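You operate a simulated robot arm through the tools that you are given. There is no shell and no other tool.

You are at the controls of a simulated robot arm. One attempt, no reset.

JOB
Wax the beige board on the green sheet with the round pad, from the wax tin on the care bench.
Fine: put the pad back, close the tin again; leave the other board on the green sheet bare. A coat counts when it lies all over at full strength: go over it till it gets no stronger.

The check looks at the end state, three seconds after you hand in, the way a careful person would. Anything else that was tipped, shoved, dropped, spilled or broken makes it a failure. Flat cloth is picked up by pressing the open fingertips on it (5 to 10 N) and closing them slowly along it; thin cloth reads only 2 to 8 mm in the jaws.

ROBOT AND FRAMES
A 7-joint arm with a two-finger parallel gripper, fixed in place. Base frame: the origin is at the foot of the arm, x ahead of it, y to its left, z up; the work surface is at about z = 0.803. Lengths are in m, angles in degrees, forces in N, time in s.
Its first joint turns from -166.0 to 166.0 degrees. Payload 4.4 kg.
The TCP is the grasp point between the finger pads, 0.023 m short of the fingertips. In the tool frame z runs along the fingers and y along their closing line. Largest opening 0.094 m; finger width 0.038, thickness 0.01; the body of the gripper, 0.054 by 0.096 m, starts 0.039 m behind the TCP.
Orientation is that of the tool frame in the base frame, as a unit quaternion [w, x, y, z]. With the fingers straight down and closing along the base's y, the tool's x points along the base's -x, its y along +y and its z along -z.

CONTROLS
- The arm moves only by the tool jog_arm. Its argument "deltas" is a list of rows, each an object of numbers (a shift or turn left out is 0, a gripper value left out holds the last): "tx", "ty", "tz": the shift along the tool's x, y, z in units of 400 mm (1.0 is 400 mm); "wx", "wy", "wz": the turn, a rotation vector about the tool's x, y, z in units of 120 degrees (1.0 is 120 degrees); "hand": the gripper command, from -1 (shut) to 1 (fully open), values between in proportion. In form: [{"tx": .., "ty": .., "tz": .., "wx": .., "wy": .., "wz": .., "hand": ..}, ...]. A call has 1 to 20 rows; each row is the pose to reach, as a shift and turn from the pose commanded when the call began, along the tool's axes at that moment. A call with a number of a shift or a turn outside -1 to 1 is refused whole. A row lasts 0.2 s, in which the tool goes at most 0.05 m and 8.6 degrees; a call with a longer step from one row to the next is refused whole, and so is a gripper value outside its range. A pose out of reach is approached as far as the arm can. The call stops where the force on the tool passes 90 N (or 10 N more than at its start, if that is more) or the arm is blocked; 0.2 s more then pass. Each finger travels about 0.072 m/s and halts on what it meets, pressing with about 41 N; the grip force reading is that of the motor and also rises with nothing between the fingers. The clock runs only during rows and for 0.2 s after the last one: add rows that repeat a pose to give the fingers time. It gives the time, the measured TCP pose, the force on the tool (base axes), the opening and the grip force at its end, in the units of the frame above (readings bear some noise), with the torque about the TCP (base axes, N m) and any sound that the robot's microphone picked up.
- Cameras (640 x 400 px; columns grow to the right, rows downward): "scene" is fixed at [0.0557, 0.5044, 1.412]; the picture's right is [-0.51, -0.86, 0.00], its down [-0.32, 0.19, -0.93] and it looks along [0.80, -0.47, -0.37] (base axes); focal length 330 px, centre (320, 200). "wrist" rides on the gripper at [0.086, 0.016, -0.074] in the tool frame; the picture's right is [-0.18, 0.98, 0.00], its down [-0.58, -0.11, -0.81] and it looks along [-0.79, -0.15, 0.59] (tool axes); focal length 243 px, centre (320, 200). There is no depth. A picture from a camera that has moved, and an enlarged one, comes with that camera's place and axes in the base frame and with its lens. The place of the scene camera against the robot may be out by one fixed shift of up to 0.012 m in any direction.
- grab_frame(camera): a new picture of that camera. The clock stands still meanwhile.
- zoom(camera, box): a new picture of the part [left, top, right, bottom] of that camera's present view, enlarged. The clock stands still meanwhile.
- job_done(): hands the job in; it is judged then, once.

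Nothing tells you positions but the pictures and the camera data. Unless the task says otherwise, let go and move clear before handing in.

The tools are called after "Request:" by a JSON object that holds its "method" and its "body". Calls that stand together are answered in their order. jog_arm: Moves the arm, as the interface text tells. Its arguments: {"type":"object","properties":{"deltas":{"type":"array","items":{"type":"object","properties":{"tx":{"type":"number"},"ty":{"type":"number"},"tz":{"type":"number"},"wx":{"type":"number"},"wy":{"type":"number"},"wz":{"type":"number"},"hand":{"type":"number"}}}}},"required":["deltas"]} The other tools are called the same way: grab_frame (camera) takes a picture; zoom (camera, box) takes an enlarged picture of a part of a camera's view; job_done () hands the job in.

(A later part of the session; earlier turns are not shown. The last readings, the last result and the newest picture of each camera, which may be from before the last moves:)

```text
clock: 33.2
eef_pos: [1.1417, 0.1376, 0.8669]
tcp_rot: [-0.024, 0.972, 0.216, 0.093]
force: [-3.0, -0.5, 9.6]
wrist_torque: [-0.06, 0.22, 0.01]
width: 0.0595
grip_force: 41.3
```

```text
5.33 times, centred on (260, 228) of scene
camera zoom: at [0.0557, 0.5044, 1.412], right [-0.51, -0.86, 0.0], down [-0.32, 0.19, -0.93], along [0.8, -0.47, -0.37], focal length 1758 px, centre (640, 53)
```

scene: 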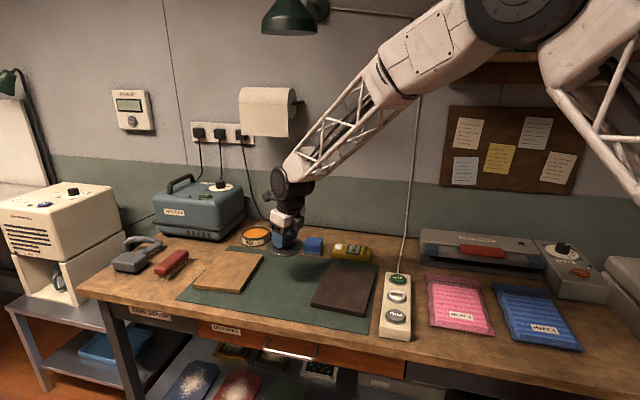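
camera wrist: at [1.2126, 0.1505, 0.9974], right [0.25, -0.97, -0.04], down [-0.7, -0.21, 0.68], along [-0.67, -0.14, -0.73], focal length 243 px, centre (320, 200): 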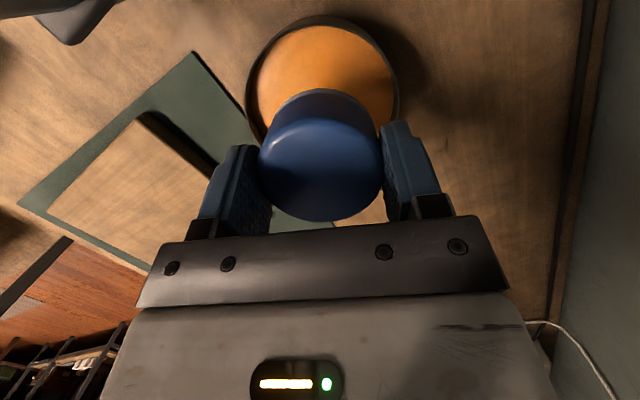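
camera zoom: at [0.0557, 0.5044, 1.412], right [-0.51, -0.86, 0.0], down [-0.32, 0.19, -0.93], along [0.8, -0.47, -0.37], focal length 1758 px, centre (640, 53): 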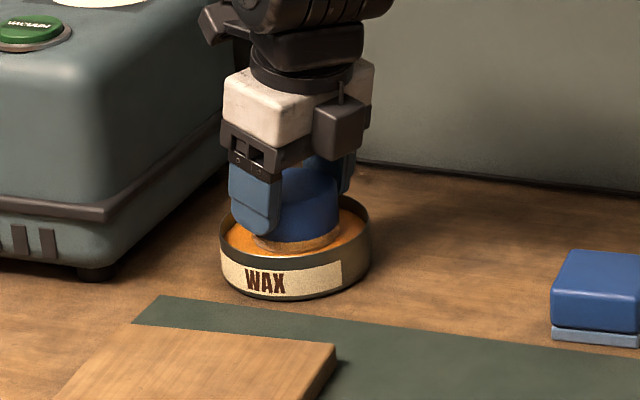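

The felt is picking up wax at about 10 N. I'll dab a few times and then lift to check it.

Request:
{"method": "jog_arm", "body": {"deltas": [{"tx": -0.0002, "tz": 0.001}, {"tx": -0.0002, "tz": 0.001}, {"tx": 0.0024, "tz": -0.0123}, {"tx": -0.0002, "tz": 0.001}, {"tx": -0.0002, "tz": 0.001}, {"tx": 0.0024, "tz": -0.0123}, {"tx": -0.0002, "tz": 0.001}, {"tx": -0.0002, "tz": 0.001}]}}

Request:
{"method": "jog_arm", "body": {"deltas": [{"tx": 0.007, "tz": -0.037}, {"tx": 0.014, "tz": -0.074}, {"tx": 0.0234, "tz": -0.1228}, {"tx": 0.0328, "tz": -0.172}]}}

Request:
{"method": "zoom", "body": {"camera": "scene", "box": [200, 190, 320, 265]}}

```text
clock: 35.0
eef_pos: [1.143, 0.1369, 0.8672]
tcp_rot: [-0.023, 0.972, 0.217, 0.092]
force: [-2.6, 3.0, 9.8]
wrist_torque: [0.1, 0.09, -0.03]
width: 0.0593
grip_force: 41.0
```

```text
clock: 36.0
eef_pos: [1.1418, 0.1378, 0.9342]
tcp_rot: [-0.023, 0.972, 0.216, 0.091]
force: [0.2, -1.2, -1.8]
wrist_torque: [0.05, 0.01, 0.01]
width: 0.0592
grip_force: 41.5
```

```text
5.33 times, centred on (260, 228) of scene
camera zoom: at [0.0557, 0.5044, 1.412], right [-0.51, -0.86, 0.0], down [-0.32, 0.19, -0.93], along [0.8, -0.47, -0.37], focal length 1758 px, centre (640, 53)
```

zoom: 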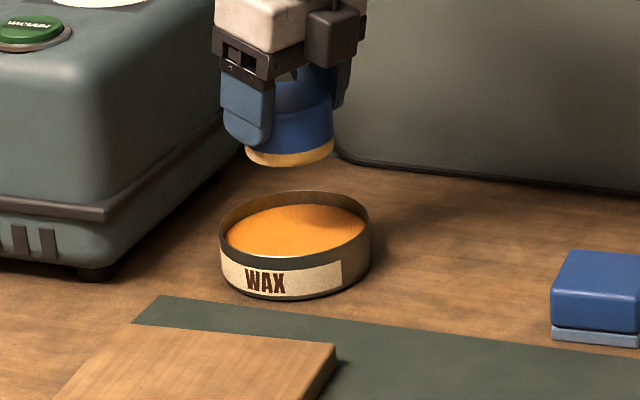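

The felt is evenly waxed. I'll carry the pad over the beige board and turn the tool 15° about vertical to stay away from the wrist limit.

Request:
{"method": "jog_arm", "body": {"deltas": [{"tx": -0.041, "ty": -0.0865, "tz": 0.005, "wx": 0.0039, "wz": -0.0205}, {"tx": -0.083, "ty": -0.173, "tz": 0.01, "wx": 0.0078, "wz": -0.0409}, {"tx": -0.124, "ty": -0.2595, "tz": 0.016, "wx": 0.0117, "wz": -0.0614}, {"tx": -0.165, "ty": -0.346, "tz": 0.021, "wx": 0.0156, "wz": -0.0819}, {"tx": -0.207, "ty": -0.4325, "tz": 0.027, "wx": 0.0195, "wz": -0.1023}, {"tx": -0.248, "ty": -0.519, "tz": 0.032, "wx": 0.0234, "wy": -0.0007, "wz": -0.1228}]}}

Request:
{"method": "grab_frame", "body": {"camera": "wrist"}}

Request:
{"method": "zoom", "body": {"camera": "scene", "box": [170, 190, 330, 310]}}

```text
clock: 37.4
eef_pos: [0.9685, 0.2856, 0.9058]
tcp_rot: [-0.036, 0.935, 0.341, 0.088]
force: [-0.1, 0.9, -1.5]
wrist_torque: [-0.03, 0.01, 0.02]
width: 0.0596
grip_force: 41.4
```

```text
taken
camera wrist: at [1.0326, 0.3177, 0.9947], right [0.49, -0.87, -0.04], down [-0.62, -0.38, 0.68], along [-0.61, -0.31, -0.73], focal length 243 px, centre (320, 200)
```

wrist: 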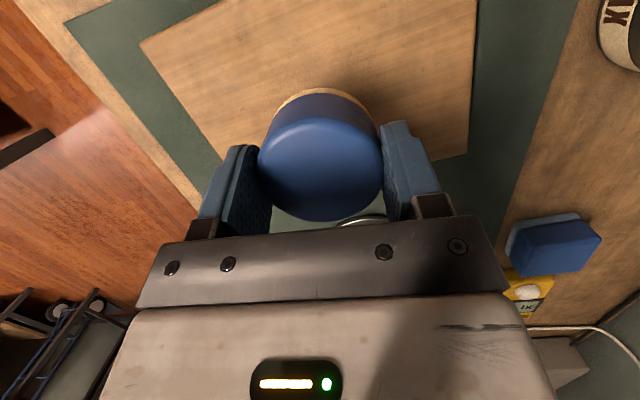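

```text
3.33 times, centred on (250, 250) of scene
camera zoom: at [0.0557, 0.5044, 1.412], right [-0.51, -0.86, 0.0], down [-0.32, 0.19, -0.93], along [0.8, -0.47, -0.37], focal length 1099 px, centre (553, 33)
```

zoom: 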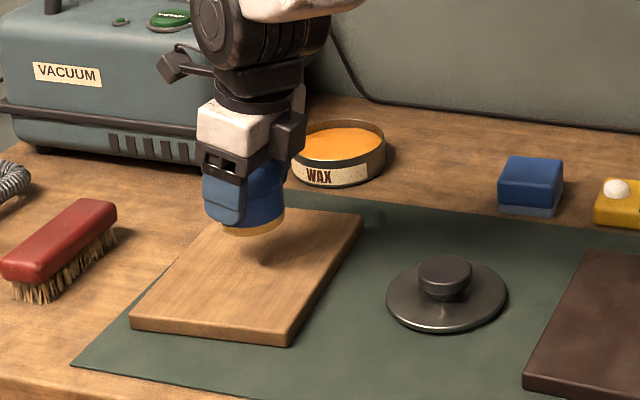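

Request:
{"method": "jog_arm", "body": {"deltas": [{"tx": -0.0065, "tz": 0.0344}, {"tx": -0.0131, "tz": 0.0687}, {"tx": -0.0187, "tz": 0.0982}]}}

Request:
{"method": "jog_arm", "body": {"deltas": [{"tx": -0.0009, "tz": 0.0049}, {"tx": -0.0019, "tz": 0.0098}]}}

Request:
{"method": "zoom", "body": {"camera": "scene", "box": [170, 220, 290, 300]}}

```text
clock: 38.2
eef_pos: [0.9684, 0.2858, 0.8658]
tcp_rot: [-0.035, 0.936, 0.34, 0.088]
force: [0.8, 0.7, 0.1]
wrist_torque: [-0.02, 0.03, 0.0]
width: 0.0593
grip_force: 41.0
```

```text
clock: 38.8
eef_pos: [0.9694, 0.2851, 0.8613]
tcp_rot: [-0.035, 0.935, 0.34, 0.089]
force: [-1.9, 1.6, 5.8]
wrist_torque: [0.06, 0.13, 0.01]
width: 0.0594
grip_force: 40.6
```

```text
5.00 times, centred on (230, 260) of scene
camera zoom: at [0.0557, 0.5044, 1.412], right [-0.51, -0.86, 0.0], down [-0.32, 0.19, -0.93], along [0.8, -0.47, -0.37], focal length 1648 px, centre (770, -100)
```

zoom: 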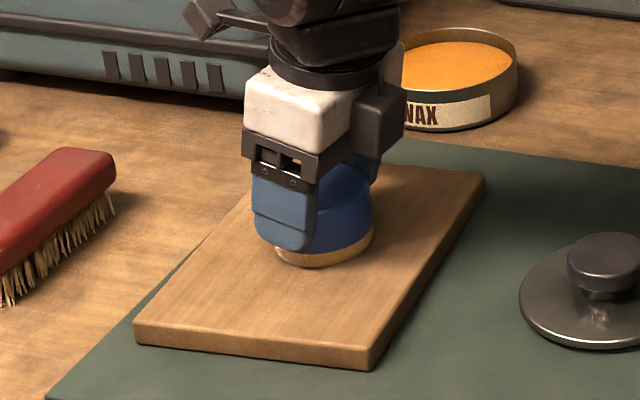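

Request:
{"method": "jog_arm", "body": {"deltas": [{"tx": 0.0073, "ty": 0.0495, "tz": 0.0011}, {"tx": 0.0145, "ty": 0.0989, "tz": 0.0022}, {"tx": 0.0218, "ty": 0.1484, "tz": 0.0033}, {"tx": 0.0145, "ty": 0.0989, "tz": 0.0022}, {"tx": 0.0073, "ty": 0.0495, "tz": 0.0011}, {"tx": 0, "ty": 0, "tz": 0}]}}

Request:
{"method": "zoom", "body": {"camera": "scene", "box": [170, 220, 290, 300]}}

Request:
{"method": "grab_frame", "body": {"camera": "wrist"}}

```text
clock: 40.2
eef_pos: [0.9679, 0.2862, 0.8626]
tcp_rot: [-0.035, 0.935, 0.341, 0.089]
force: [2.6, -2.3, 6.6]
wrist_torque: [-0.04, -0.06, 0.03]
width: 0.0596
grip_force: 40.8
```

```text
5.00 times, centred on (230, 260) of scene
camera zoom: at [0.0557, 0.5044, 1.412], right [-0.51, -0.86, 0.0], down [-0.32, 0.19, -0.93], along [0.8, -0.47, -0.37], focal length 1648 px, centre (770, -100)
```

zoom: 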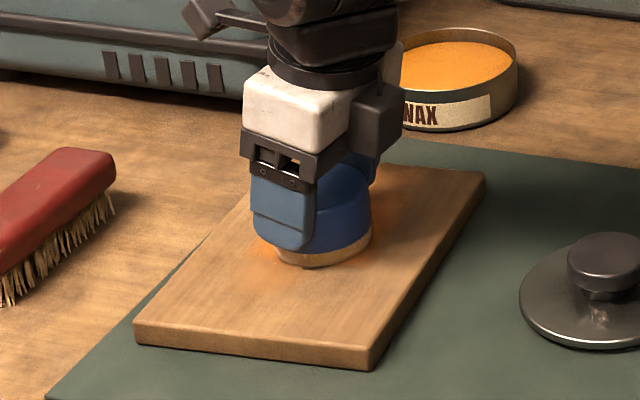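

```text
taken
camera wrist: at [1.0332, 0.3185, 0.9502], right [0.49, -0.87, -0.04], down [-0.62, -0.38, 0.68], along [-0.61, -0.31, -0.73], focal length 243 px, centre (320, 200)
```

wrist: 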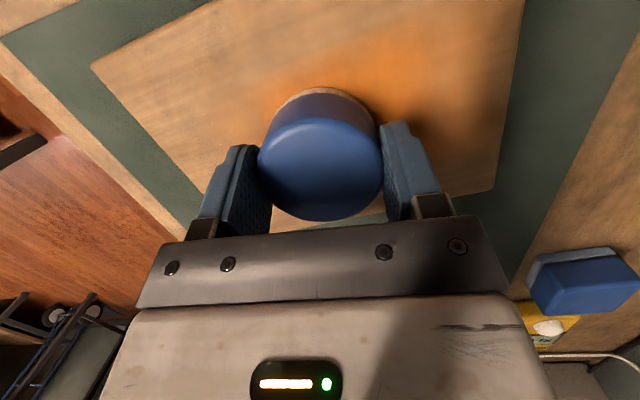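

The pad leaves an orange coat and the board stays put. Now a full raster, starting with the left half.

Request:
{"method": "jog_arm", "body": {"deltas": [{"tx": 0.0027, "ty": 0.0696, "tz": 0.0001}, {"tx": 0.0128, "ty": 0.1378, "tz": 0.0016}, {"tx": 0.0228, "ty": 0.2063, "tz": 0.0032}, {"tx": 0.0908, "ty": 0.196, "tz": 0.0162}, {"tx": 0.0808, "ty": 0.1275, "tz": 0.0146}, {"tx": 0.0707, "ty": 0.0593, "tz": 0.0131}, {"tx": 0.0607, "ty": -0.0092, "tz": 0.0116}, {"tx": 0.0507, "ty": -0.0777, "tz": 0.0101}, {"tx": 0.0406, "ty": -0.1459, "tz": 0.0086}, {"tx": 0.0306, "ty": -0.2144, "tz": 0.007}, {"tx": 0.0999, "ty": -0.2248, "tz": 0.0203}, {"tx": 0.1099, "ty": -0.1563, "tz": 0.0219}, {"tx": 0.12, "ty": -0.0881, "tz": 0.0234}, {"tx": 0.13, "ty": -0.0196, "tz": 0.0249}, {"tx": 0.14, "ty": 0.0489, "tz": 0.0264}, {"tx": 0.1501, "ty": 0.1171, "tz": 0.0279}, {"tx": 0.1601, "ty": 0.1856, "tz": 0.0295}]}}

Request:
{"method": "zoom", "body": {"camera": "scene", "box": [170, 220, 290, 300]}}

Request:
{"method": "grab_frame", "body": {"camera": "wrist"}}

```text
clock: 43.8
eef_pos: [1.0677, 0.2706, 0.8619]
tcp_rot: [-0.035, 0.936, 0.34, 0.088]
force: [-7.3, 3.5, 21.3]
wrist_torque: [0.13, 0.38, -0.05]
width: 0.0595
grip_force: 40.9
```

```text
5.00 times, centred on (230, 260) of scene
camera zoom: at [0.0557, 0.5044, 1.412], right [-0.51, -0.86, 0.0], down [-0.32, 0.19, -0.93], along [0.8, -0.47, -0.37], focal length 1648 px, centre (770, -100)
```

zoom: 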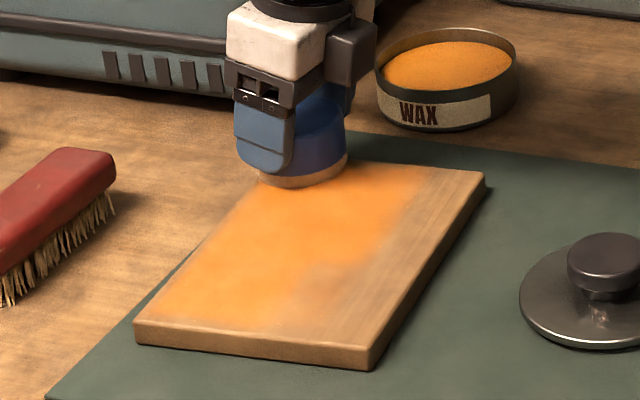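

```text
taken
camera wrist: at [1.1313, 0.3042, 0.9498], right [0.49, -0.87, -0.04], down [-0.62, -0.38, 0.68], along [-0.61, -0.31, -0.73], focal length 243 px, centre (320, 200)
```

wrist: 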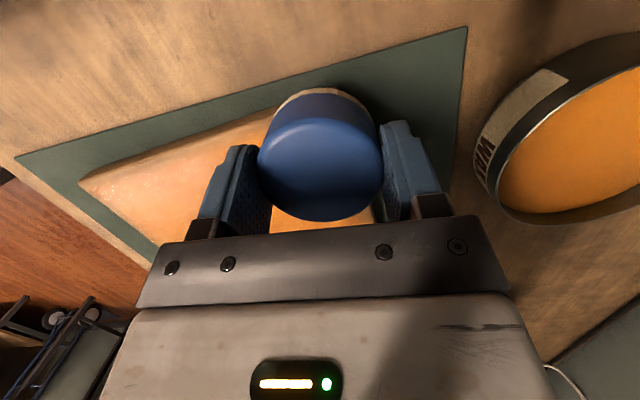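

Request:
{"method": "jog_arm", "body": {"deltas": [{"tx": -0.0683, "ty": 0.0103, "tz": -0.0143}, {"tx": -0.1366, "ty": 0.0206, "tz": -0.0274}, {"tx": -0.2051, "ty": 0.031, "tz": -0.0405}, {"tx": -0.2151, "ty": -0.0375, "tz": -0.042}, {"tx": -0.2252, "ty": -0.1057, "tz": -0.0435}, {"tx": -0.2352, "ty": -0.1742, "tz": -0.0451}, {"tx": -0.2453, "ty": -0.2427, "tz": -0.0466}, {"tx": -0.2553, "ty": -0.311, "tz": -0.0481}, {"tx": -0.2653, "ty": -0.3794, "tz": -0.0496}, {"tx": -0.3345, "ty": -0.369, "tz": -0.0628}, {"tx": -0.3245, "ty": -0.3006, "tz": -0.0613}, {"tx": -0.3145, "ty": -0.2323, "tz": -0.0598}, {"tx": -0.3044, "ty": -0.1638, "tz": -0.0583}, {"tx": -0.2944, "ty": -0.0953, "tz": -0.0567}, {"tx": -0.2843, "ty": -0.0271, "tz": -0.0552}, {"tx": -0.2743, "ty": 0.0414, "tz": -0.0537}]}}

Request:
{"method": "zoom", "body": {"camera": "scene", "box": [170, 220, 290, 300]}}

Request:
{"method": "grab_frame", "body": {"camera": "wrist"}}

```text
clock: 47.2
eef_pos: [0.9904, 0.1848, 0.8616]
tcp_rot: [-0.035, 0.935, 0.341, 0.088]
force: [-0.8, -0.7, -1.0]
wrist_torque: [0.01, 0.0, 0.01]
width: 0.0596
grip_force: 41.1
```

```text
5.00 times, centred on (230, 260) of scene
camera zoom: at [0.0557, 0.5044, 1.412], right [-0.51, -0.86, 0.0], down [-0.32, 0.19, -0.93], along [0.8, -0.47, -0.37], focal length 1648 px, centre (770, -100)
```

zoom: 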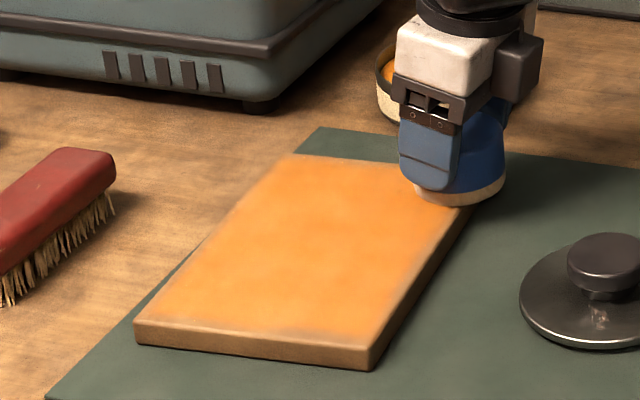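

```text
taken
camera wrist: at [1.0541, 0.2183, 0.9503], right [0.49, -0.87, -0.04], down [-0.62, -0.38, 0.68], along [-0.61, -0.31, -0.73], focal length 243 px, centre (320, 200)
```

wrist: 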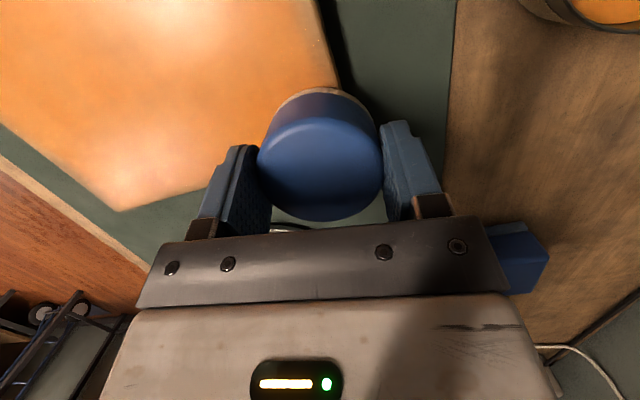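

The board is mostly coated but the edges are lighter, and the felt looks depleted. I'll lift and inspect the board before reloading.

Request:
{"method": "jog_arm", "body": {"deltas": [{"tx": 0.014, "tz": -0.074}, {"tx": 0.028, "tz": -0.147}, {"tx": 0.042, "tz": -0.221}, {"tx": 0.056, "tz": -0.295}]}}

Request:
{"method": "zoom", "body": {"camera": "scene", "box": [170, 200, 290, 300]}}

Request:
{"method": "grab_frame", "body": {"camera": "wrist"}}

```text
clock: 48.2
eef_pos: [0.9923, 0.1849, 0.9818]
tcp_rot: [-0.035, 0.935, 0.341, 0.087]
force: [-0.5, 0.4, -0.8]
wrist_torque: [0.01, 0.01, -0.01]
width: 0.0594
grip_force: 40.5
```

```text
4.00 times, centred on (230, 250) of scene
camera zoom: at [0.0557, 0.5044, 1.412], right [-0.51, -0.86, 0.0], down [-0.32, 0.19, -0.93], along [0.8, -0.47, -0.37], focal length 1319 px, centre (680, 0)
```

zoom: 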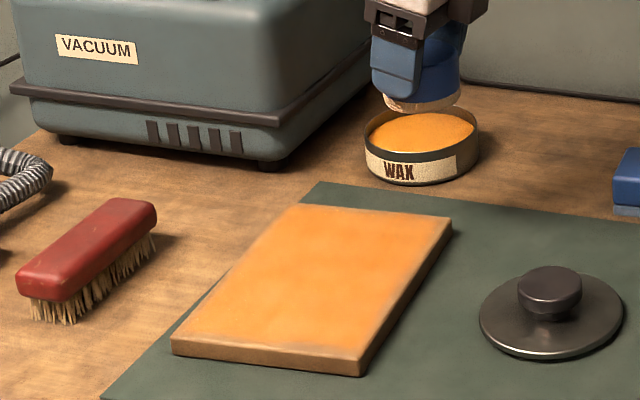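

```text
taken
camera wrist: at [1.0562, 0.2168, 1.0697], right [0.49, -0.87, -0.04], down [-0.62, -0.38, 0.68], along [-0.61, -0.31, -0.73], focal length 243 px, centre (320, 200)
```

wrist: 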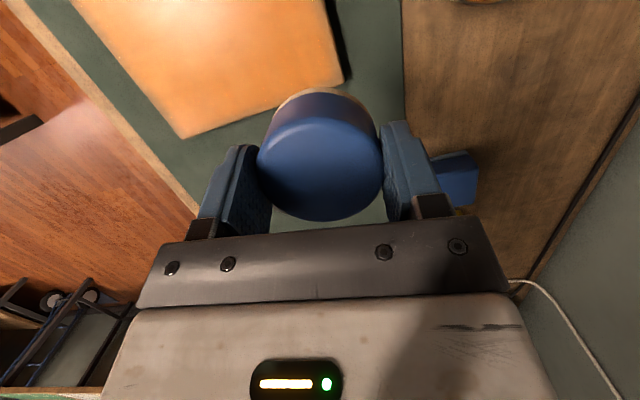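

Request:
{"method": "jog_arm", "body": {"deltas": [{"tx": 0.0336, "ty": 0.0668, "tz": 0.0451, "wx": -0.0047, "wz": 0.0246}, {"tx": 0.0672, "ty": 0.1336, "tz": 0.0902, "wx": -0.0094, "wz": 0.0491}, {"tx": 0.1008, "ty": 0.2004, "tz": 0.1353, "wx": -0.014, "wz": 0.0737}, {"tx": 0.1344, "ty": 0.2672, "tz": 0.1804, "wx": -0.0187, "wz": 0.0982}, {"tx": 0.168, "ty": 0.334, "tz": 0.2255, "wx": -0.0234, "wy": 0.0007, "wz": 0.1228}]}}

Request:
{"method": "grab_frame", "body": {"camera": "wrist"}}

Request:
{"method": "zoom", "body": {"camera": "scene", "box": [200, 190, 320, 265]}}

```text
clock: 49.4
eef_pos: [1.1427, 0.1365, 0.9069]
tcp_rot: [-0.024, 0.972, 0.215, 0.092]
force: [0.1, 0.6, 0.2]
wrist_torque: [-0.03, 0.03, -0.02]
width: 0.0594
grip_force: 40.6
```

```text
taken
camera wrist: at [1.2121, 0.1515, 0.995], right [0.25, -0.97, -0.04], down [-0.7, -0.21, 0.68], along [-0.67, -0.14, -0.73], focal length 243 px, centre (320, 200)
```

wrist: 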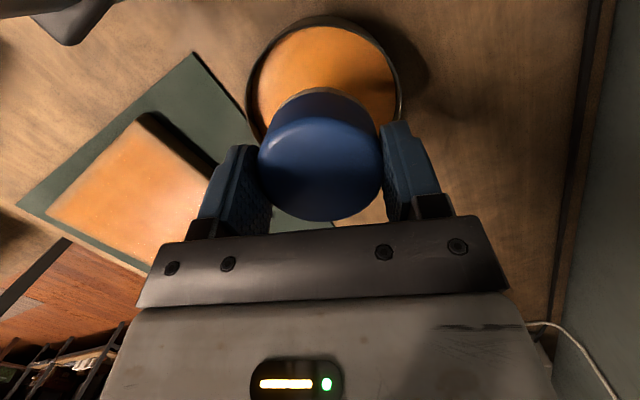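

```text
5.33 times, centred on (260, 228) of scene
camera zoom: at [0.0557, 0.5044, 1.412], right [-0.51, -0.86, 0.0], down [-0.32, 0.19, -0.93], along [0.8, -0.47, -0.37], focal length 1758 px, centre (640, 53)
```

zoom: 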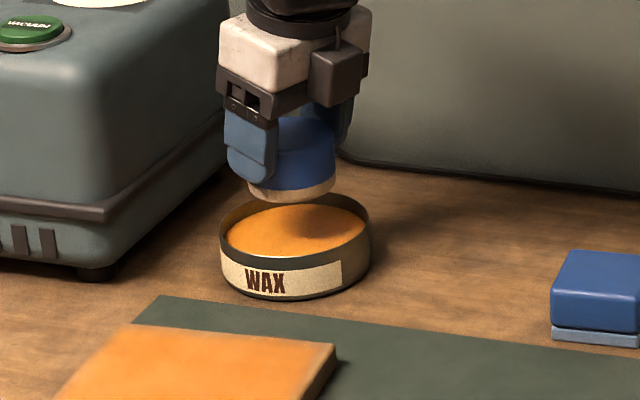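

Felt is pale, so it needs a reload. I'll dip it again in the tin.

Request:
{"method": "jog_arm", "body": {"deltas": [{"tx": -0.0047, "tz": 0.0246}, {"tx": -0.0093, "tz": 0.0491}, {"tx": -0.014, "tz": 0.0737}, {"tx": -0.0163, "tz": 0.086}, {"tx": -0.0177, "tz": 0.093}, {"tx": -0.0185, "tz": 0.0975}]}}

Request:
{"method": "jog_arm", "body": {"deltas": [{"tx": -0.0004, "tz": 0.0023}, {"tx": -0.0004, "tz": 0.0023}, {"tx": 0.002, "tz": -0.01}, {"tx": -0.0004, "tz": 0.0023}, {"tx": -0.0004, "tz": 0.0023}, {"tx": 0.002, "tz": -0.01}, {"tx": -0.0004, "tz": 0.0023}, {"tx": -0.0004, "tz": 0.0023}, {"tx": -0.0004, "tz": 0.0023}]}}

Request:
{"method": "jog_arm", "body": {"deltas": [{"tx": 0.007, "tz": -0.037}, {"tx": 0.014, "tz": -0.074}, {"tx": 0.0234, "tz": -0.1228}, {"tx": 0.0328, "tz": -0.172}]}}

Request:
{"method": "zoom", "body": {"camera": "scene", "box": [200, 190, 320, 265]}}

```text
clock: 50.8
eef_pos: [1.1407, 0.1371, 0.8672]
tcp_rot: [-0.023, 0.972, 0.216, 0.092]
force: [-2.3, -1.1, 9.3]
wrist_torque: [-0.09, 0.18, 0.0]
width: 0.0592
grip_force: 40.7
```

```text
clock: 52.8
eef_pos: [1.1403, 0.137, 0.8664]
tcp_rot: [-0.023, 0.972, 0.216, 0.093]
force: [-3.9, 3.3, 23.2]
wrist_torque: [0.1, 0.21, -0.05]
width: 0.0596
grip_force: 40.7
```

```text
clock: 53.8
eef_pos: [1.1402, 0.1376, 0.9346]
tcp_rot: [-0.023, 0.972, 0.216, 0.091]
force: [0.3, -0.4, -0.9]
wrist_torque: [-0.01, -0.03, 0.0]
width: 0.0598
grip_force: 41.4
```

```text
5.33 times, centred on (260, 228) of scene
camera zoom: at [0.0557, 0.5044, 1.412], right [-0.51, -0.86, 0.0], down [-0.32, 0.19, -0.93], along [0.8, -0.47, -0.37], focal length 1758 px, centre (640, 53)
```

zoom: 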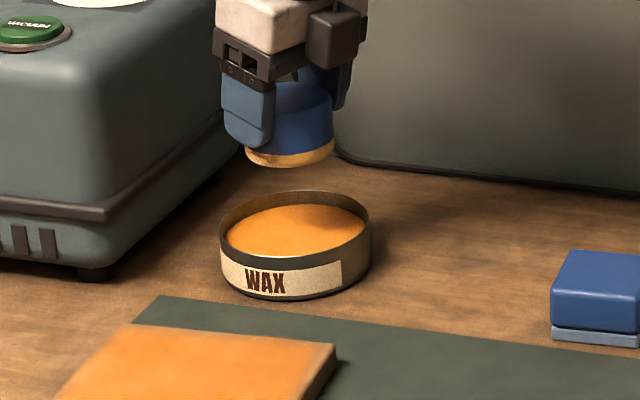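

Request:
{"method": "jog_arm", "body": {"deltas": [{"tx": -0.0608, "ty": -0.0524, "tz": 0.009, "wx": 0.0047, "wz": -0.0246}, {"tx": -0.1216, "ty": -0.1048, "tz": 0.0182, "wx": 0.0094, "wz": -0.0491}, {"tx": -0.1824, "ty": -0.1572, "tz": 0.0273, "wx": 0.014, "wz": -0.0737}, {"tx": -0.2432, "ty": -0.2096, "tz": 0.0364, "wx": 0.0187, "wz": -0.0982}, {"tx": -0.304, "ty": -0.262, "tz": 0.0455, "wx": 0.0234, "wy": -0.0007, "wz": -0.1228}]}}

Request:
{"method": "jog_arm", "body": {"deltas": [{"tx": -0.0047, "tz": 0.0246}, {"tx": -0.0093, "tz": 0.0491}, {"tx": -0.014, "tz": 0.0737}, {"tx": -0.0154, "tz": 0.081}]}}

Request:
{"method": "zoom", "body": {"camera": "scene", "box": [200, 220, 290, 280]}}

```text
clock: 55.0
eef_pos: [0.9882, 0.1815, 0.8934]
tcp_rot: [-0.034, 0.935, 0.341, 0.088]
force: [-0.3, 0.5, -0.9]
wrist_torque: [-0.01, -0.01, -0.01]
width: 0.0598
grip_force: 40.8
```

```text
clock: 56.0
eef_pos: [0.9907, 0.1836, 0.862]
tcp_rot: [-0.034, 0.935, 0.341, 0.088]
force: [-0.9, -0.5, 2.0]
wrist_torque: [0.06, 0.04, 0.03]
width: 0.0597
grip_force: 40.8
```

```text
6.67 times, centred on (245, 250) of scene
camera zoom: at [0.0557, 0.5044, 1.412], right [-0.51, -0.86, 0.0], down [-0.32, 0.19, -0.93], along [0.8, -0.47, -0.37], focal length 2198 px, centre (820, -133)
```

zoom: 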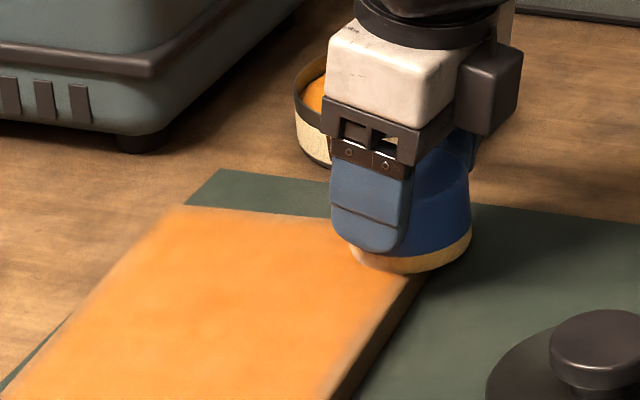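

Request:
{"method": "jog_arm", "body": {"deltas": [{"tx": -0.0002, "tz": 0.0015}, {"tx": -0.0104, "ty": -0.0692, "tz": 0.0}, {"tx": -0.0205, "ty": -0.1384, "tz": -0.0015}, {"tx": -0.0307, "ty": -0.2077, "tz": -0.003}, {"tx": -0.0409, "ty": -0.2769, "tz": -0.0046}, {"tx": -0.051, "ty": -0.3461, "tz": -0.0061}, {"tx": -0.0612, "ty": -0.4154, "tz": -0.0077}]}}

Request:
{"method": "zoom", "body": {"camera": "scene", "box": [170, 220, 290, 300]}}

```text
clock: 57.6
eef_pos: [0.8645, 0.2937, 0.8614]
tcp_rot: [-0.035, 0.936, 0.34, 0.088]
force: [3.3, -3.6, 11.6]
wrist_torque: [0.0, -0.28, -0.07]
width: 0.0593
grip_force: 40.7
```

```text
5.00 times, centred on (230, 260) of scene
camera zoom: at [0.0557, 0.5044, 1.412], right [-0.51, -0.86, 0.0], down [-0.32, 0.19, -0.93], along [0.8, -0.47, -0.37], focal length 1648 px, centre (770, -100)
```

zoom: 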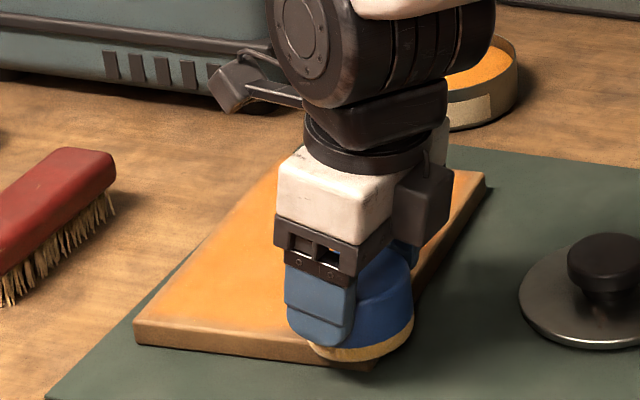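

Request:
{"method": "jog_arm", "body": {"deltas": [{"tx": 0.0564, "ty": -0.0085, "tz": 0.0108}, {"tx": 0.1127, "ty": -0.017, "tz": 0.0216}, {"tx": 0.1691, "ty": -0.0255, "tz": 0.0323}, {"tx": 0.2254, "ty": -0.034, "tz": 0.0431}, {"tx": 0.2818, "ty": -0.0425, "tz": 0.0539}]}}

Request:
{"method": "zoom", "body": {"camera": "scene", "box": [170, 220, 290, 300]}}

```text
clock: 58.8
eef_pos: [0.9414, 0.3805, 0.8603]
tcp_rot: [-0.036, 0.935, 0.341, 0.089]
force: [-8.0, -8.0, 26.8]
wrist_torque: [-0.42, 0.16, -0.07]
width: 0.0594
grip_force: 40.9
```

```text
5.00 times, centred on (230, 260) of scene
camera zoom: at [0.0557, 0.5044, 1.412], right [-0.51, -0.86, 0.0], down [-0.32, 0.19, -0.93], along [0.8, -0.47, -0.37], focal length 1648 px, centre (770, -100)
```

zoom: 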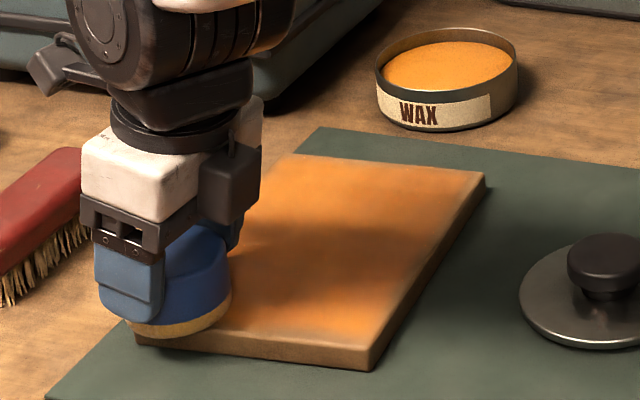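

Request:
{"method": "jog_arm", "body": {"deltas": [{"tx": 0.0006, "tz": -0.0029}, {"tx": 0.0108, "ty": 0.0692, "tz": -0.0014}, {"tx": 0.0209, "ty": 0.1384, "tz": 0.0001}, {"tx": 0.0311, "ty": 0.2077, "tz": 0.0016}, {"tx": 0.0413, "ty": 0.2769, "tz": 0.0032}, {"tx": 0.0514, "ty": 0.3461, "tz": 0.0047}, {"tx": 0.0616, "ty": 0.4154, "tz": 0.0063}]}}

Request:
{"method": "zoom", "body": {"camera": "scene", "box": [170, 220, 290, 300]}}

Request:
{"method": "grab_frame", "body": {"camera": "wrist"}}

```text
clock: 60.4
eef_pos: [1.0673, 0.27, 0.8621]
tcp_rot: [-0.035, 0.935, 0.341, 0.089]
force: [0.3, -1.1, -0.2]
wrist_torque: [0.01, 0.02, -0.03]
width: 0.0598
grip_force: 41.3
```

```text
5.00 times, centred on (230, 260) of scene
camera zoom: at [0.0557, 0.5044, 1.412], right [-0.51, -0.86, 0.0], down [-0.32, 0.19, -0.93], along [0.8, -0.47, -0.37], focal length 1648 px, centre (770, -100)
```

zoom: 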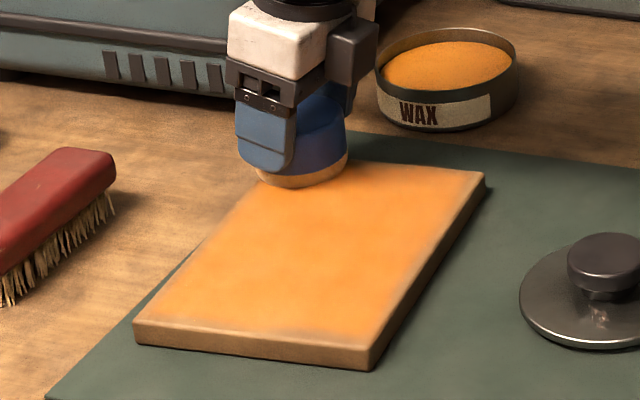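

```text
taken
camera wrist: at [1.1307, 0.3034, 0.9503], right [0.49, -0.87, -0.04], down [-0.62, -0.38, 0.68], along [-0.61, -0.31, -0.73], focal length 243 px, centre (320, 200)
```

wrist: 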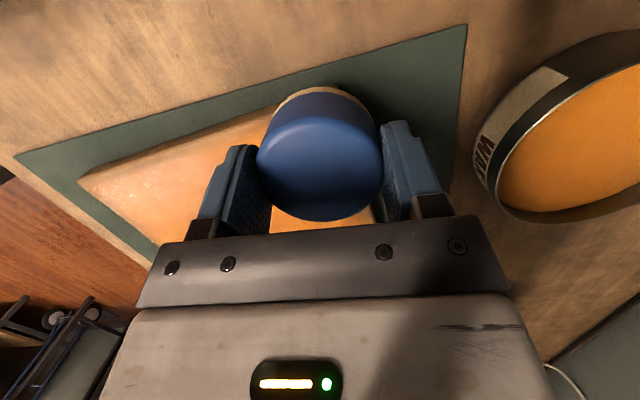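

Request:
{"method": "jog_arm", "body": {"deltas": [{"tx": 0.0272, "ty": 0.0186, "tz": 0.0075}, {"tx": -0.0385, "ty": 0.0285, "tz": -0.0045}, {"tx": -0.1042, "ty": 0.0384, "tz": -0.0165}, {"tx": -0.1699, "ty": 0.0483, "tz": -0.0285}, {"tx": -0.2356, "ty": 0.0582, "tz": -0.0405}, {"tx": -0.3013, "ty": 0.0681, "tz": -0.0525}]}}

Request:
{"method": "zoom", "body": {"camera": "scene", "box": [170, 220, 290, 300]}}

```text
clock: 61.8
eef_pos: [0.9902, 0.1688, 0.8606]
tcp_rot: [-0.034, 0.935, 0.34, 0.09]
force: [5.6, 3.9, 17.5]
wrist_torque: [0.45, -0.14, -0.11]
width: 0.0596
grip_force: 40.9
```

```text
5.00 times, centred on (230, 260) of scene
camera zoom: at [0.0557, 0.5044, 1.412], right [-0.51, -0.86, 0.0], down [-0.32, 0.19, -0.93], along [0.8, -0.47, -0.37], focal length 1648 px, centre (770, -100)
```

zoom: 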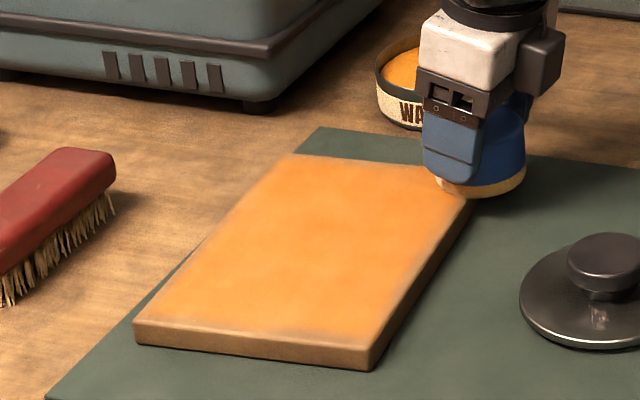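

Request:
{"method": "jog_arm", "body": {"deltas": [{"tx": -0.0097, "ty": -0.0664, "tz": -0.0018}, {"tx": -0.0194, "ty": -0.1328, "tz": -0.0036}, {"tx": -0.029, "ty": -0.1992, "tz": -0.0054}, {"tx": -0.0387, "ty": -0.2656, "tz": -0.0072}, {"tx": -0.0484, "ty": -0.332, "tz": -0.009}, {"tx": -0.0581, "ty": -0.3984, "tz": -0.0108}, {"tx": -0.0678, "ty": -0.4648, "tz": -0.0127}]}}

Request:
{"method": "zoom", "body": {"camera": "scene", "box": [170, 220, 290, 300]}}

```text
clock: 63.4
eef_pos: [0.85, 0.2941, 0.8612]
tcp_rot: [-0.034, 0.936, 0.341, 0.087]
force: [4.9, -2.5, 11.6]
wrist_torque: [-0.14, -0.37, -0.03]
width: 0.0595
grip_force: 41.1
```

```text
5.00 times, centred on (230, 260) of scene
camera zoom: at [0.0557, 0.5044, 1.412], right [-0.51, -0.86, 0.0], down [-0.32, 0.19, -0.93], along [0.8, -0.47, -0.37], focal length 1648 px, centre (770, -100)
```

zoom: 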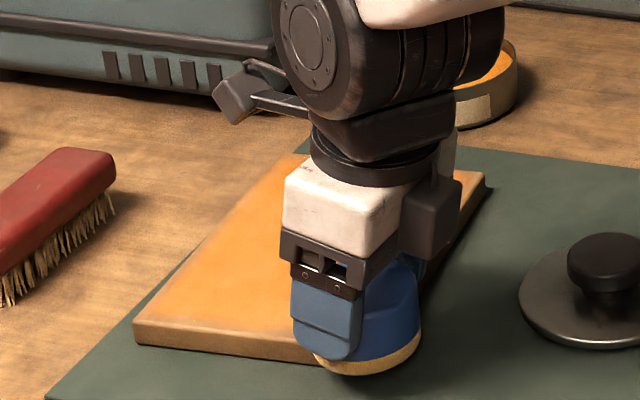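

Request:
{"method": "jog_arm", "body": {"deltas": [{"tx": 0.0672, "ty": -0.0101, "tz": 0.0122}, {"tx": 0.1344, "ty": -0.0202, "tz": 0.0244}, {"tx": 0.2015, "ty": -0.0304, "tz": 0.0367}, {"tx": 0.2687, "ty": -0.0405, "tz": 0.0489}, {"tx": 0.3359, "ty": -0.0506, "tz": 0.0611}]}}

Request:
{"method": "zoom", "body": {"camera": "scene", "box": [170, 220, 290, 300]}}

```text
clock: 64.6
eef_pos: [0.9442, 0.3982, 0.8611]
tcp_rot: [-0.035, 0.936, 0.34, 0.088]
force: [-1.0, -0.6, -1.9]
wrist_torque: [-0.02, 0.01, -0.01]
width: 0.0596
grip_force: 41.3
```

```text
5.00 times, centred on (230, 260) of scene
camera zoom: at [0.0557, 0.5044, 1.412], right [-0.51, -0.86, 0.0], down [-0.32, 0.19, -0.93], along [0.8, -0.47, -0.37], focal length 1648 px, centre (770, -100)
```

zoom: 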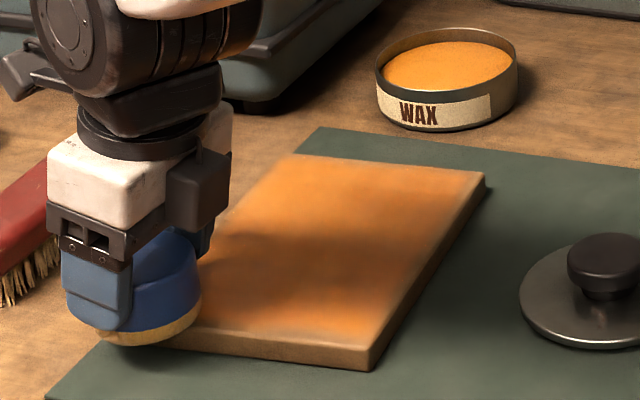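

Request:
{"method": "jog_arm", "body": {"deltas": [{"tx": -0.0128, "ty": 0.0018, "tz": 0.0007}]}}

Request:
{"method": "jog_arm", "body": {"deltas": [{"tx": 0.0096, "ty": 0.0661, "tz": 0.0018}, {"tx": 0.0193, "ty": 0.1321, "tz": 0.0036}, {"tx": 0.0289, "ty": 0.1982, "tz": 0.0054}, {"tx": 0.0385, "ty": 0.2642, "tz": 0.0072}, {"tx": 0.0481, "ty": 0.3303, "tz": 0.009}, {"tx": 0.0578, "ty": 0.3963, "tz": 0.0108}, {"tx": 0.0674, "ty": 0.4624, "tz": 0.0126}]}}

Request:
{"method": "zoom", "body": {"camera": "scene", "box": [170, 220, 290, 300]}}

```text
clock: 65.0
eef_pos: [0.9408, 0.3938, 0.8605]
tcp_rot: [-0.035, 0.935, 0.341, 0.088]
force: [0.9, 1.1, 2.6]
wrist_torque: [-0.04, 0.05, 0.01]
width: 0.0597
grip_force: 41.2
```

```text
clock: 66.6
eef_pos: [1.0789, 0.271, 0.8603]
tcp_rot: [-0.035, 0.935, 0.341, 0.088]
force: [-6.6, 4.3, 19.6]
wrist_torque: [-0.05, 0.51, -0.1]
width: 0.0596
grip_force: 41.0
```

```text
5.00 times, centred on (230, 260) of scene
camera zoom: at [0.0557, 0.5044, 1.412], right [-0.51, -0.86, 0.0], down [-0.32, 0.19, -0.93], along [0.8, -0.47, -0.37], focal length 1648 px, centre (770, -100)
```

zoom: 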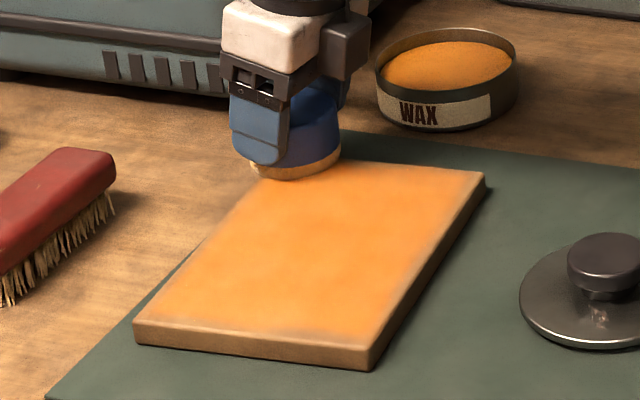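

Request:
{"method": "jog_arm", "body": {"deltas": [{"tx": -0.0643, "ty": 0.0097, "tz": -0.0129}, {"tx": -0.074, "ty": -0.0567, "tz": -0.0147}, {"tx": -0.0837, "ty": -0.1231, "tz": -0.0165}, {"tx": -0.0933, "ty": -0.1895, "tz": -0.0183}, {"tx": -0.103, "ty": -0.2559, "tz": -0.0201}, {"tx": -0.1127, "ty": -0.3223, "tz": -0.0219}, {"tx": -0.1224, "ty": -0.3887, "tz": -0.0237}, {"tx": -0.1321, "ty": -0.4551, "tz": -0.0256}, {"tx": -0.1966, "ty": -0.4454, "tz": -0.0373}, {"tx": -0.1869, "ty": -0.379, "tz": -0.0355}, {"tx": -0.1772, "ty": -0.3126, "tz": -0.0337}, {"tx": -0.1676, "ty": -0.2462, "tz": -0.0319}, {"tx": -0.1579, "ty": -0.1798, "tz": -0.0301}, {"tx": -0.1482, "ty": -0.1134, "tz": -0.0283}, {"tx": -0.1385, "ty": -0.047, "tz": -0.0265}, {"tx": -0.1288, "ty": 0.0194, "tz": -0.0246}]}}

Request:
{"method": "jog_arm", "body": {"deltas": [{"tx": -0.0645, "ty": 0.0097, "tz": -0.0117}, {"tx": -0.0742, "ty": -0.0567, "tz": -0.0135}, {"tx": -0.0839, "ty": -0.1231, "tz": -0.0153}, {"tx": -0.0935, "ty": -0.1895, "tz": -0.0171}, {"tx": -0.1032, "ty": -0.2559, "tz": -0.0189}, {"tx": -0.1129, "ty": -0.3223, "tz": -0.0207}, {"tx": -0.1226, "ty": -0.3887, "tz": -0.0225}, {"tx": -0.1323, "ty": -0.4551, "tz": -0.0244}, {"tx": -0.1968, "ty": -0.4454, "tz": -0.0361}, {"tx": -0.1871, "ty": -0.379, "tz": -0.0343}, {"tx": -0.1774, "ty": -0.3126, "tz": -0.0325}, {"tx": -0.1678, "ty": -0.2462, "tz": -0.0307}, {"tx": -0.1581, "ty": -0.1798, "tz": -0.0289}, {"tx": -0.1484, "ty": -0.1134, "tz": -0.0271}, {"tx": -0.1387, "ty": -0.047, "tz": -0.0253}, {"tx": -0.129, "ty": 0.0194, "tz": -0.0234}]}}

Request:
{"method": "zoom", "body": {"camera": "scene", "box": [170, 220, 290, 300]}}

```text
clock: 70.0
eef_pos: [1.0453, 0.2307, 0.8599]
tcp_rot: [-0.035, 0.935, 0.341, 0.088]
force: [-6.9, 3.2, 20.4]
wrist_torque: [0.01, 0.47, -0.07]
width: 0.0593
grip_force: 40.2
```

```text
clock: 73.4
eef_pos: [1.0085, 0.1899, 0.8594]
tcp_rot: [-0.035, 0.935, 0.341, 0.089]
force: [-7.6, 4.0, 22.7]
wrist_torque: [0.13, 0.46, -0.04]
width: 0.0597
grip_force: 40.8
```

```text
5.00 times, centred on (230, 260) of scene
camera zoom: at [0.0557, 0.5044, 1.412], right [-0.51, -0.86, 0.0], down [-0.32, 0.19, -0.93], along [0.8, -0.47, -0.37], focal length 1648 px, centre (770, -100)
```

zoom: 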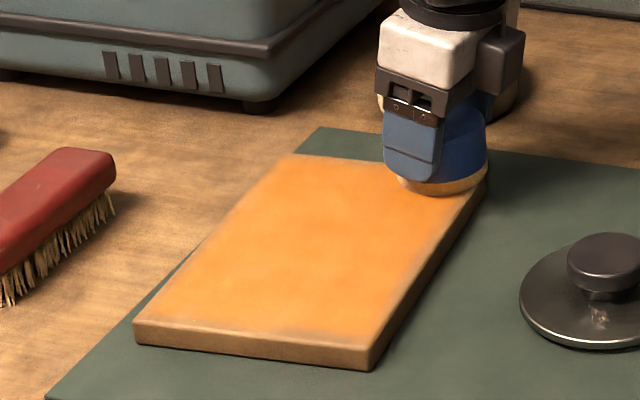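

I'll lift off and move the wrist camera above the board for a close inspection.

Request:
{"method": "jog_arm", "body": {"deltas": [{"tx": 0.0117, "tz": -0.0614}, {"tx": 0.0234, "tz": -0.1228}, {"tx": 0.0937, "ty": -0.0624, "tz": -0.1802}, {"tx": 0.1642, "ty": -0.1248, "tz": -0.2376}, {"tx": 0.2346, "ty": -0.1872, "tz": -0.295}, {"tx": 0.305, "ty": -0.2496, "tz": -0.3525}, {"tx": 0.3755, "ty": -0.312, "tz": -0.41}]}}

Request:
{"method": "grab_frame", "body": {"camera": "wrist"}}

Request:
{"method": "zoom", "body": {"camera": "scene", "box": [180, 235, 280, 300]}}

```text
clock: 75.0
eef_pos: [1.0208, 0.3616, 1.0484]
tcp_rot: [-0.035, 0.936, 0.34, 0.088]
force: [-0.7, 0.4, -1.4]
wrist_torque: [0.0, -0.02, 0.0]
width: 0.0593
grip_force: 41.0
```

```text
taken
camera wrist: at [1.0844, 0.394, 1.138], right [0.49, -0.87, -0.04], down [-0.62, -0.38, 0.68], along [-0.61, -0.31, -0.73], focal length 243 px, centre (320, 200)
```

wrist: 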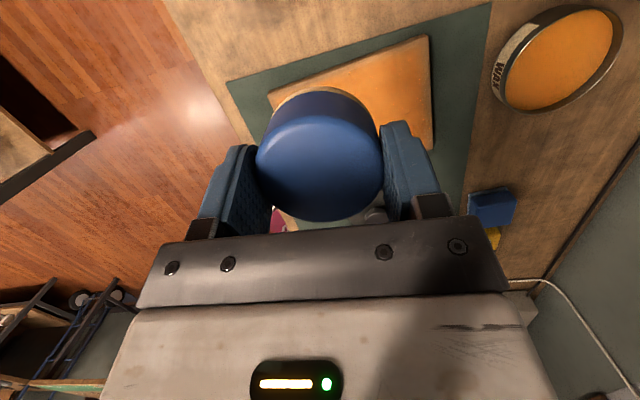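

```text
6.15 times, centred on (230, 268) of scene
camera zoom: at [0.0557, 0.5044, 1.412], right [-0.51, -0.86, 0.0], down [-0.32, 0.19, -0.93], along [0.8, -0.47, -0.37], focal length 2029 px, centre (874, -215)
```

zoom: 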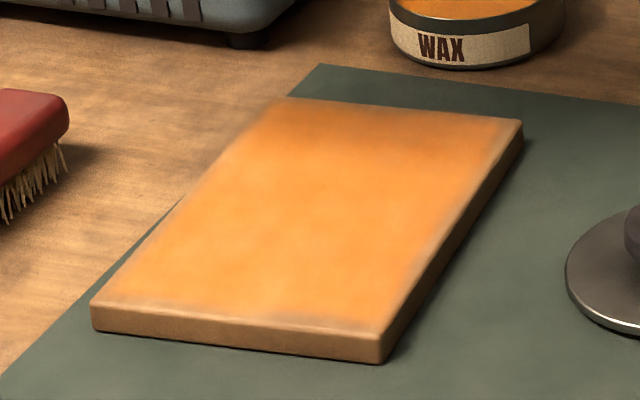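

Request:
{"method": "jog_arm", "body": {"deltas": [{"tx": -0.0225, "ty": 0.0875, "tz": 0.014}, {"tx": -0.045, "ty": 0.175, "tz": 0.028}, {"tx": -0.0675, "ty": 0.2625, "tz": 0.043}, {"tx": -0.09, "ty": 0.35, "tz": 0.057}]}}

Request:
{"method": "grab_frame", "body": {"camera": "wrist"}}

Request:
{"method": "zoom", "body": {"camera": "wrist", "box": [80, 30, 320, 180]}}

```text
clock: 76.0
eef_pos: [1.0848, 0.2343, 1.0191]
tcp_rot: [-0.034, 0.936, 0.34, 0.088]
force: [0.0, 0.3, -0.1]
wrist_torque: [0.02, 0.01, 0.0]
width: 0.0594
grip_force: 41.0
```

```text
taken
camera wrist: at [1.149, 0.2666, 1.1081], right [0.49, -0.87, -0.04], down [-0.62, -0.39, 0.68], along [-0.61, -0.31, -0.73], focal length 243 px, centre (320, 200)
```

wrist: 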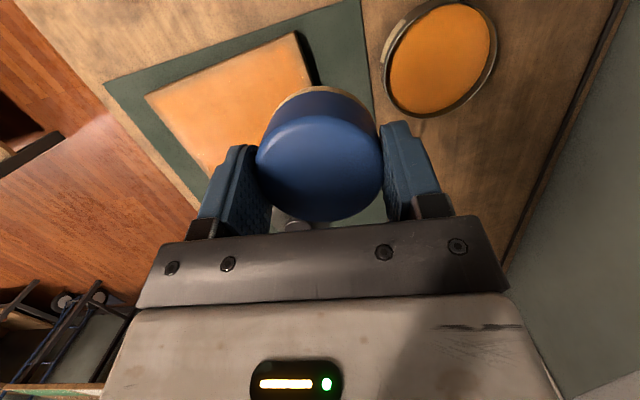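

```text
2.67 times, centred on (200, 105) of wrist
camera zoom: at [1.149, 0.2666, 1.1081], right [0.49, -0.87, -0.04], down [-0.62, -0.39, 0.68], along [-0.61, -0.31, -0.73], focal length 647 px, centre (640, 453)
```

zoom: 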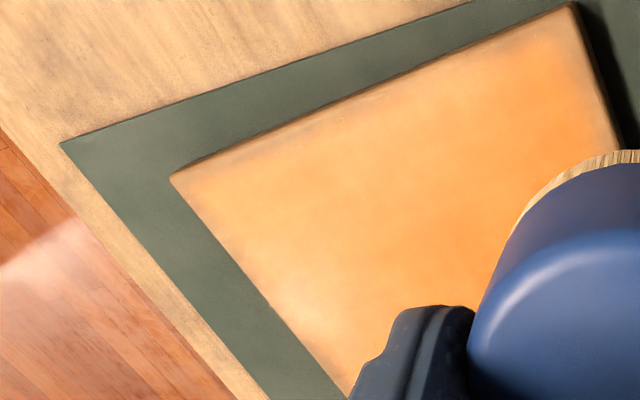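

The edges and corners are still thin. I'll reload and go round the edges again.

Request:
{"method": "jog_arm", "body": {"deltas": [{"tx": -0.02, "ty": 0.056, "tz": 0.054, "wx": -0.0047, "wz": 0.0246}, {"tx": -0.04, "ty": 0.112, "tz": 0.108, "wx": -0.0094, "wz": 0.0491}, {"tx": -0.06, "ty": 0.168, "tz": 0.161, "wx": -0.014, "wz": 0.0737}, {"tx": -0.08, "ty": 0.224, "tz": 0.215, "wx": -0.0187, "wz": 0.0982}, {"tx": -0.1, "ty": 0.28, "tz": 0.269, "wx": -0.0234, "wy": 0.0007, "wz": 0.1228}]}}

Request:
{"method": "zoom", "body": {"camera": "scene", "box": [200, 190, 320, 265]}}

Request:
{"method": "grab_frame", "body": {"camera": "wrist"}}

```text
clock: 77.2
eef_pos: [1.1412, 0.1373, 0.9062]
tcp_rot: [-0.023, 0.972, 0.214, 0.093]
force: [0.3, -0.3, -0.3]
wrist_torque: [-0.01, -0.01, -0.02]
width: 0.0592
grip_force: 41.0
```

```text
5.33 times, centred on (260, 228) of scene
camera zoom: at [0.0557, 0.5044, 1.412], right [-0.51, -0.86, 0.0], down [-0.32, 0.19, -0.93], along [0.8, -0.47, -0.37], focal length 1758 px, centre (640, 53)
```

zoom: 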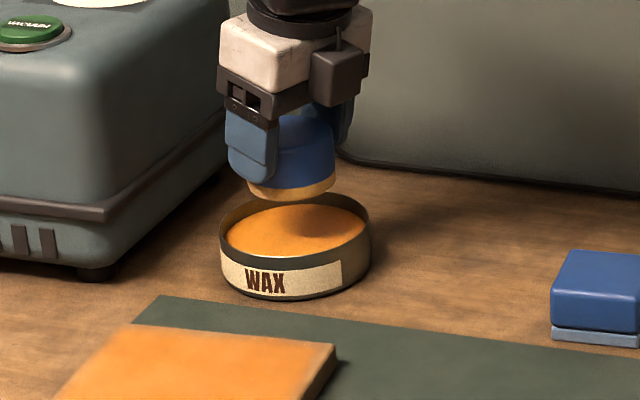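

```text
taken
camera wrist: at [1.212, 0.1511, 0.9948], right [0.25, -0.97, -0.04], down [-0.7, -0.21, 0.68], along [-0.67, -0.14, -0.73], focal length 243 px, centre (320, 200)
```

wrist: 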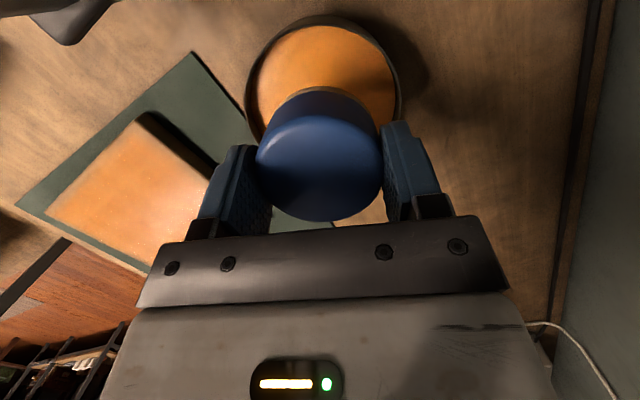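

Request:
{"method": "jog_arm", "body": {"deltas": [{"tx": -0.0047, "tz": 0.0246}, {"tx": -0.0093, "tz": 0.0491}, {"tx": -0.014, "tz": 0.0737}, {"tx": -0.0163, "tz": 0.086}, {"tx": -0.0177, "tz": 0.093}, {"tx": -0.0185, "tz": 0.0975}, {"tx": -0.0185, "tz": 0.0975}, {"tx": -0.0165, "tz": 0.086}, {"tx": -0.0185, "tz": 0.0975}, {"tx": -0.0185, "tz": 0.0975}, {"tx": -0.0165, "tz": 0.086}, {"tx": -0.0185, "tz": 0.0975}, {"tx": -0.0185, "tz": 0.0975}]}}

Request:
{"method": "jog_arm", "body": {"deltas": [{"tx": 0.007, "tz": -0.037}, {"tx": 0.014, "tz": -0.074}, {"tx": 0.0234, "tz": -0.1228}, {"tx": 0.0328, "tz": -0.172}]}}

Request:
{"method": "zoom", "body": {"camera": "scene", "box": [200, 190, 320, 265]}}

```text
clock: 80.0
eef_pos: [1.1415, 0.1361, 0.8663]
tcp_rot: [-0.023, 0.972, 0.216, 0.093]
force: [0.3, -0.2, -0.1]
wrist_torque: [-0.01, 0.0, -0.01]
width: 0.0591
grip_force: 40.9
```

```text
clock: 81.0
eef_pos: [1.1416, 0.1366, 0.9357]
tcp_rot: [-0.023, 0.972, 0.215, 0.091]
force: [0.2, -0.5, -0.8]
wrist_torque: [0.0, 0.0, 0.01]
width: 0.0592
grip_force: 41.2
```

```text
5.33 times, centred on (260, 228) of scene
camera zoom: at [0.0557, 0.5044, 1.412], right [-0.51, -0.86, 0.0], down [-0.32, 0.19, -0.93], along [0.8, -0.47, -0.37], focal length 1758 px, centre (640, 53)
```

zoom: 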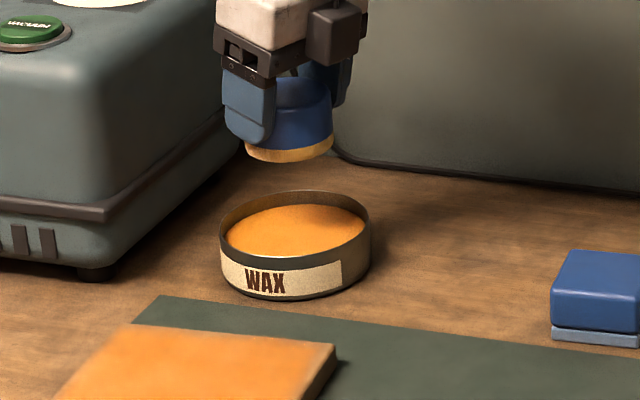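

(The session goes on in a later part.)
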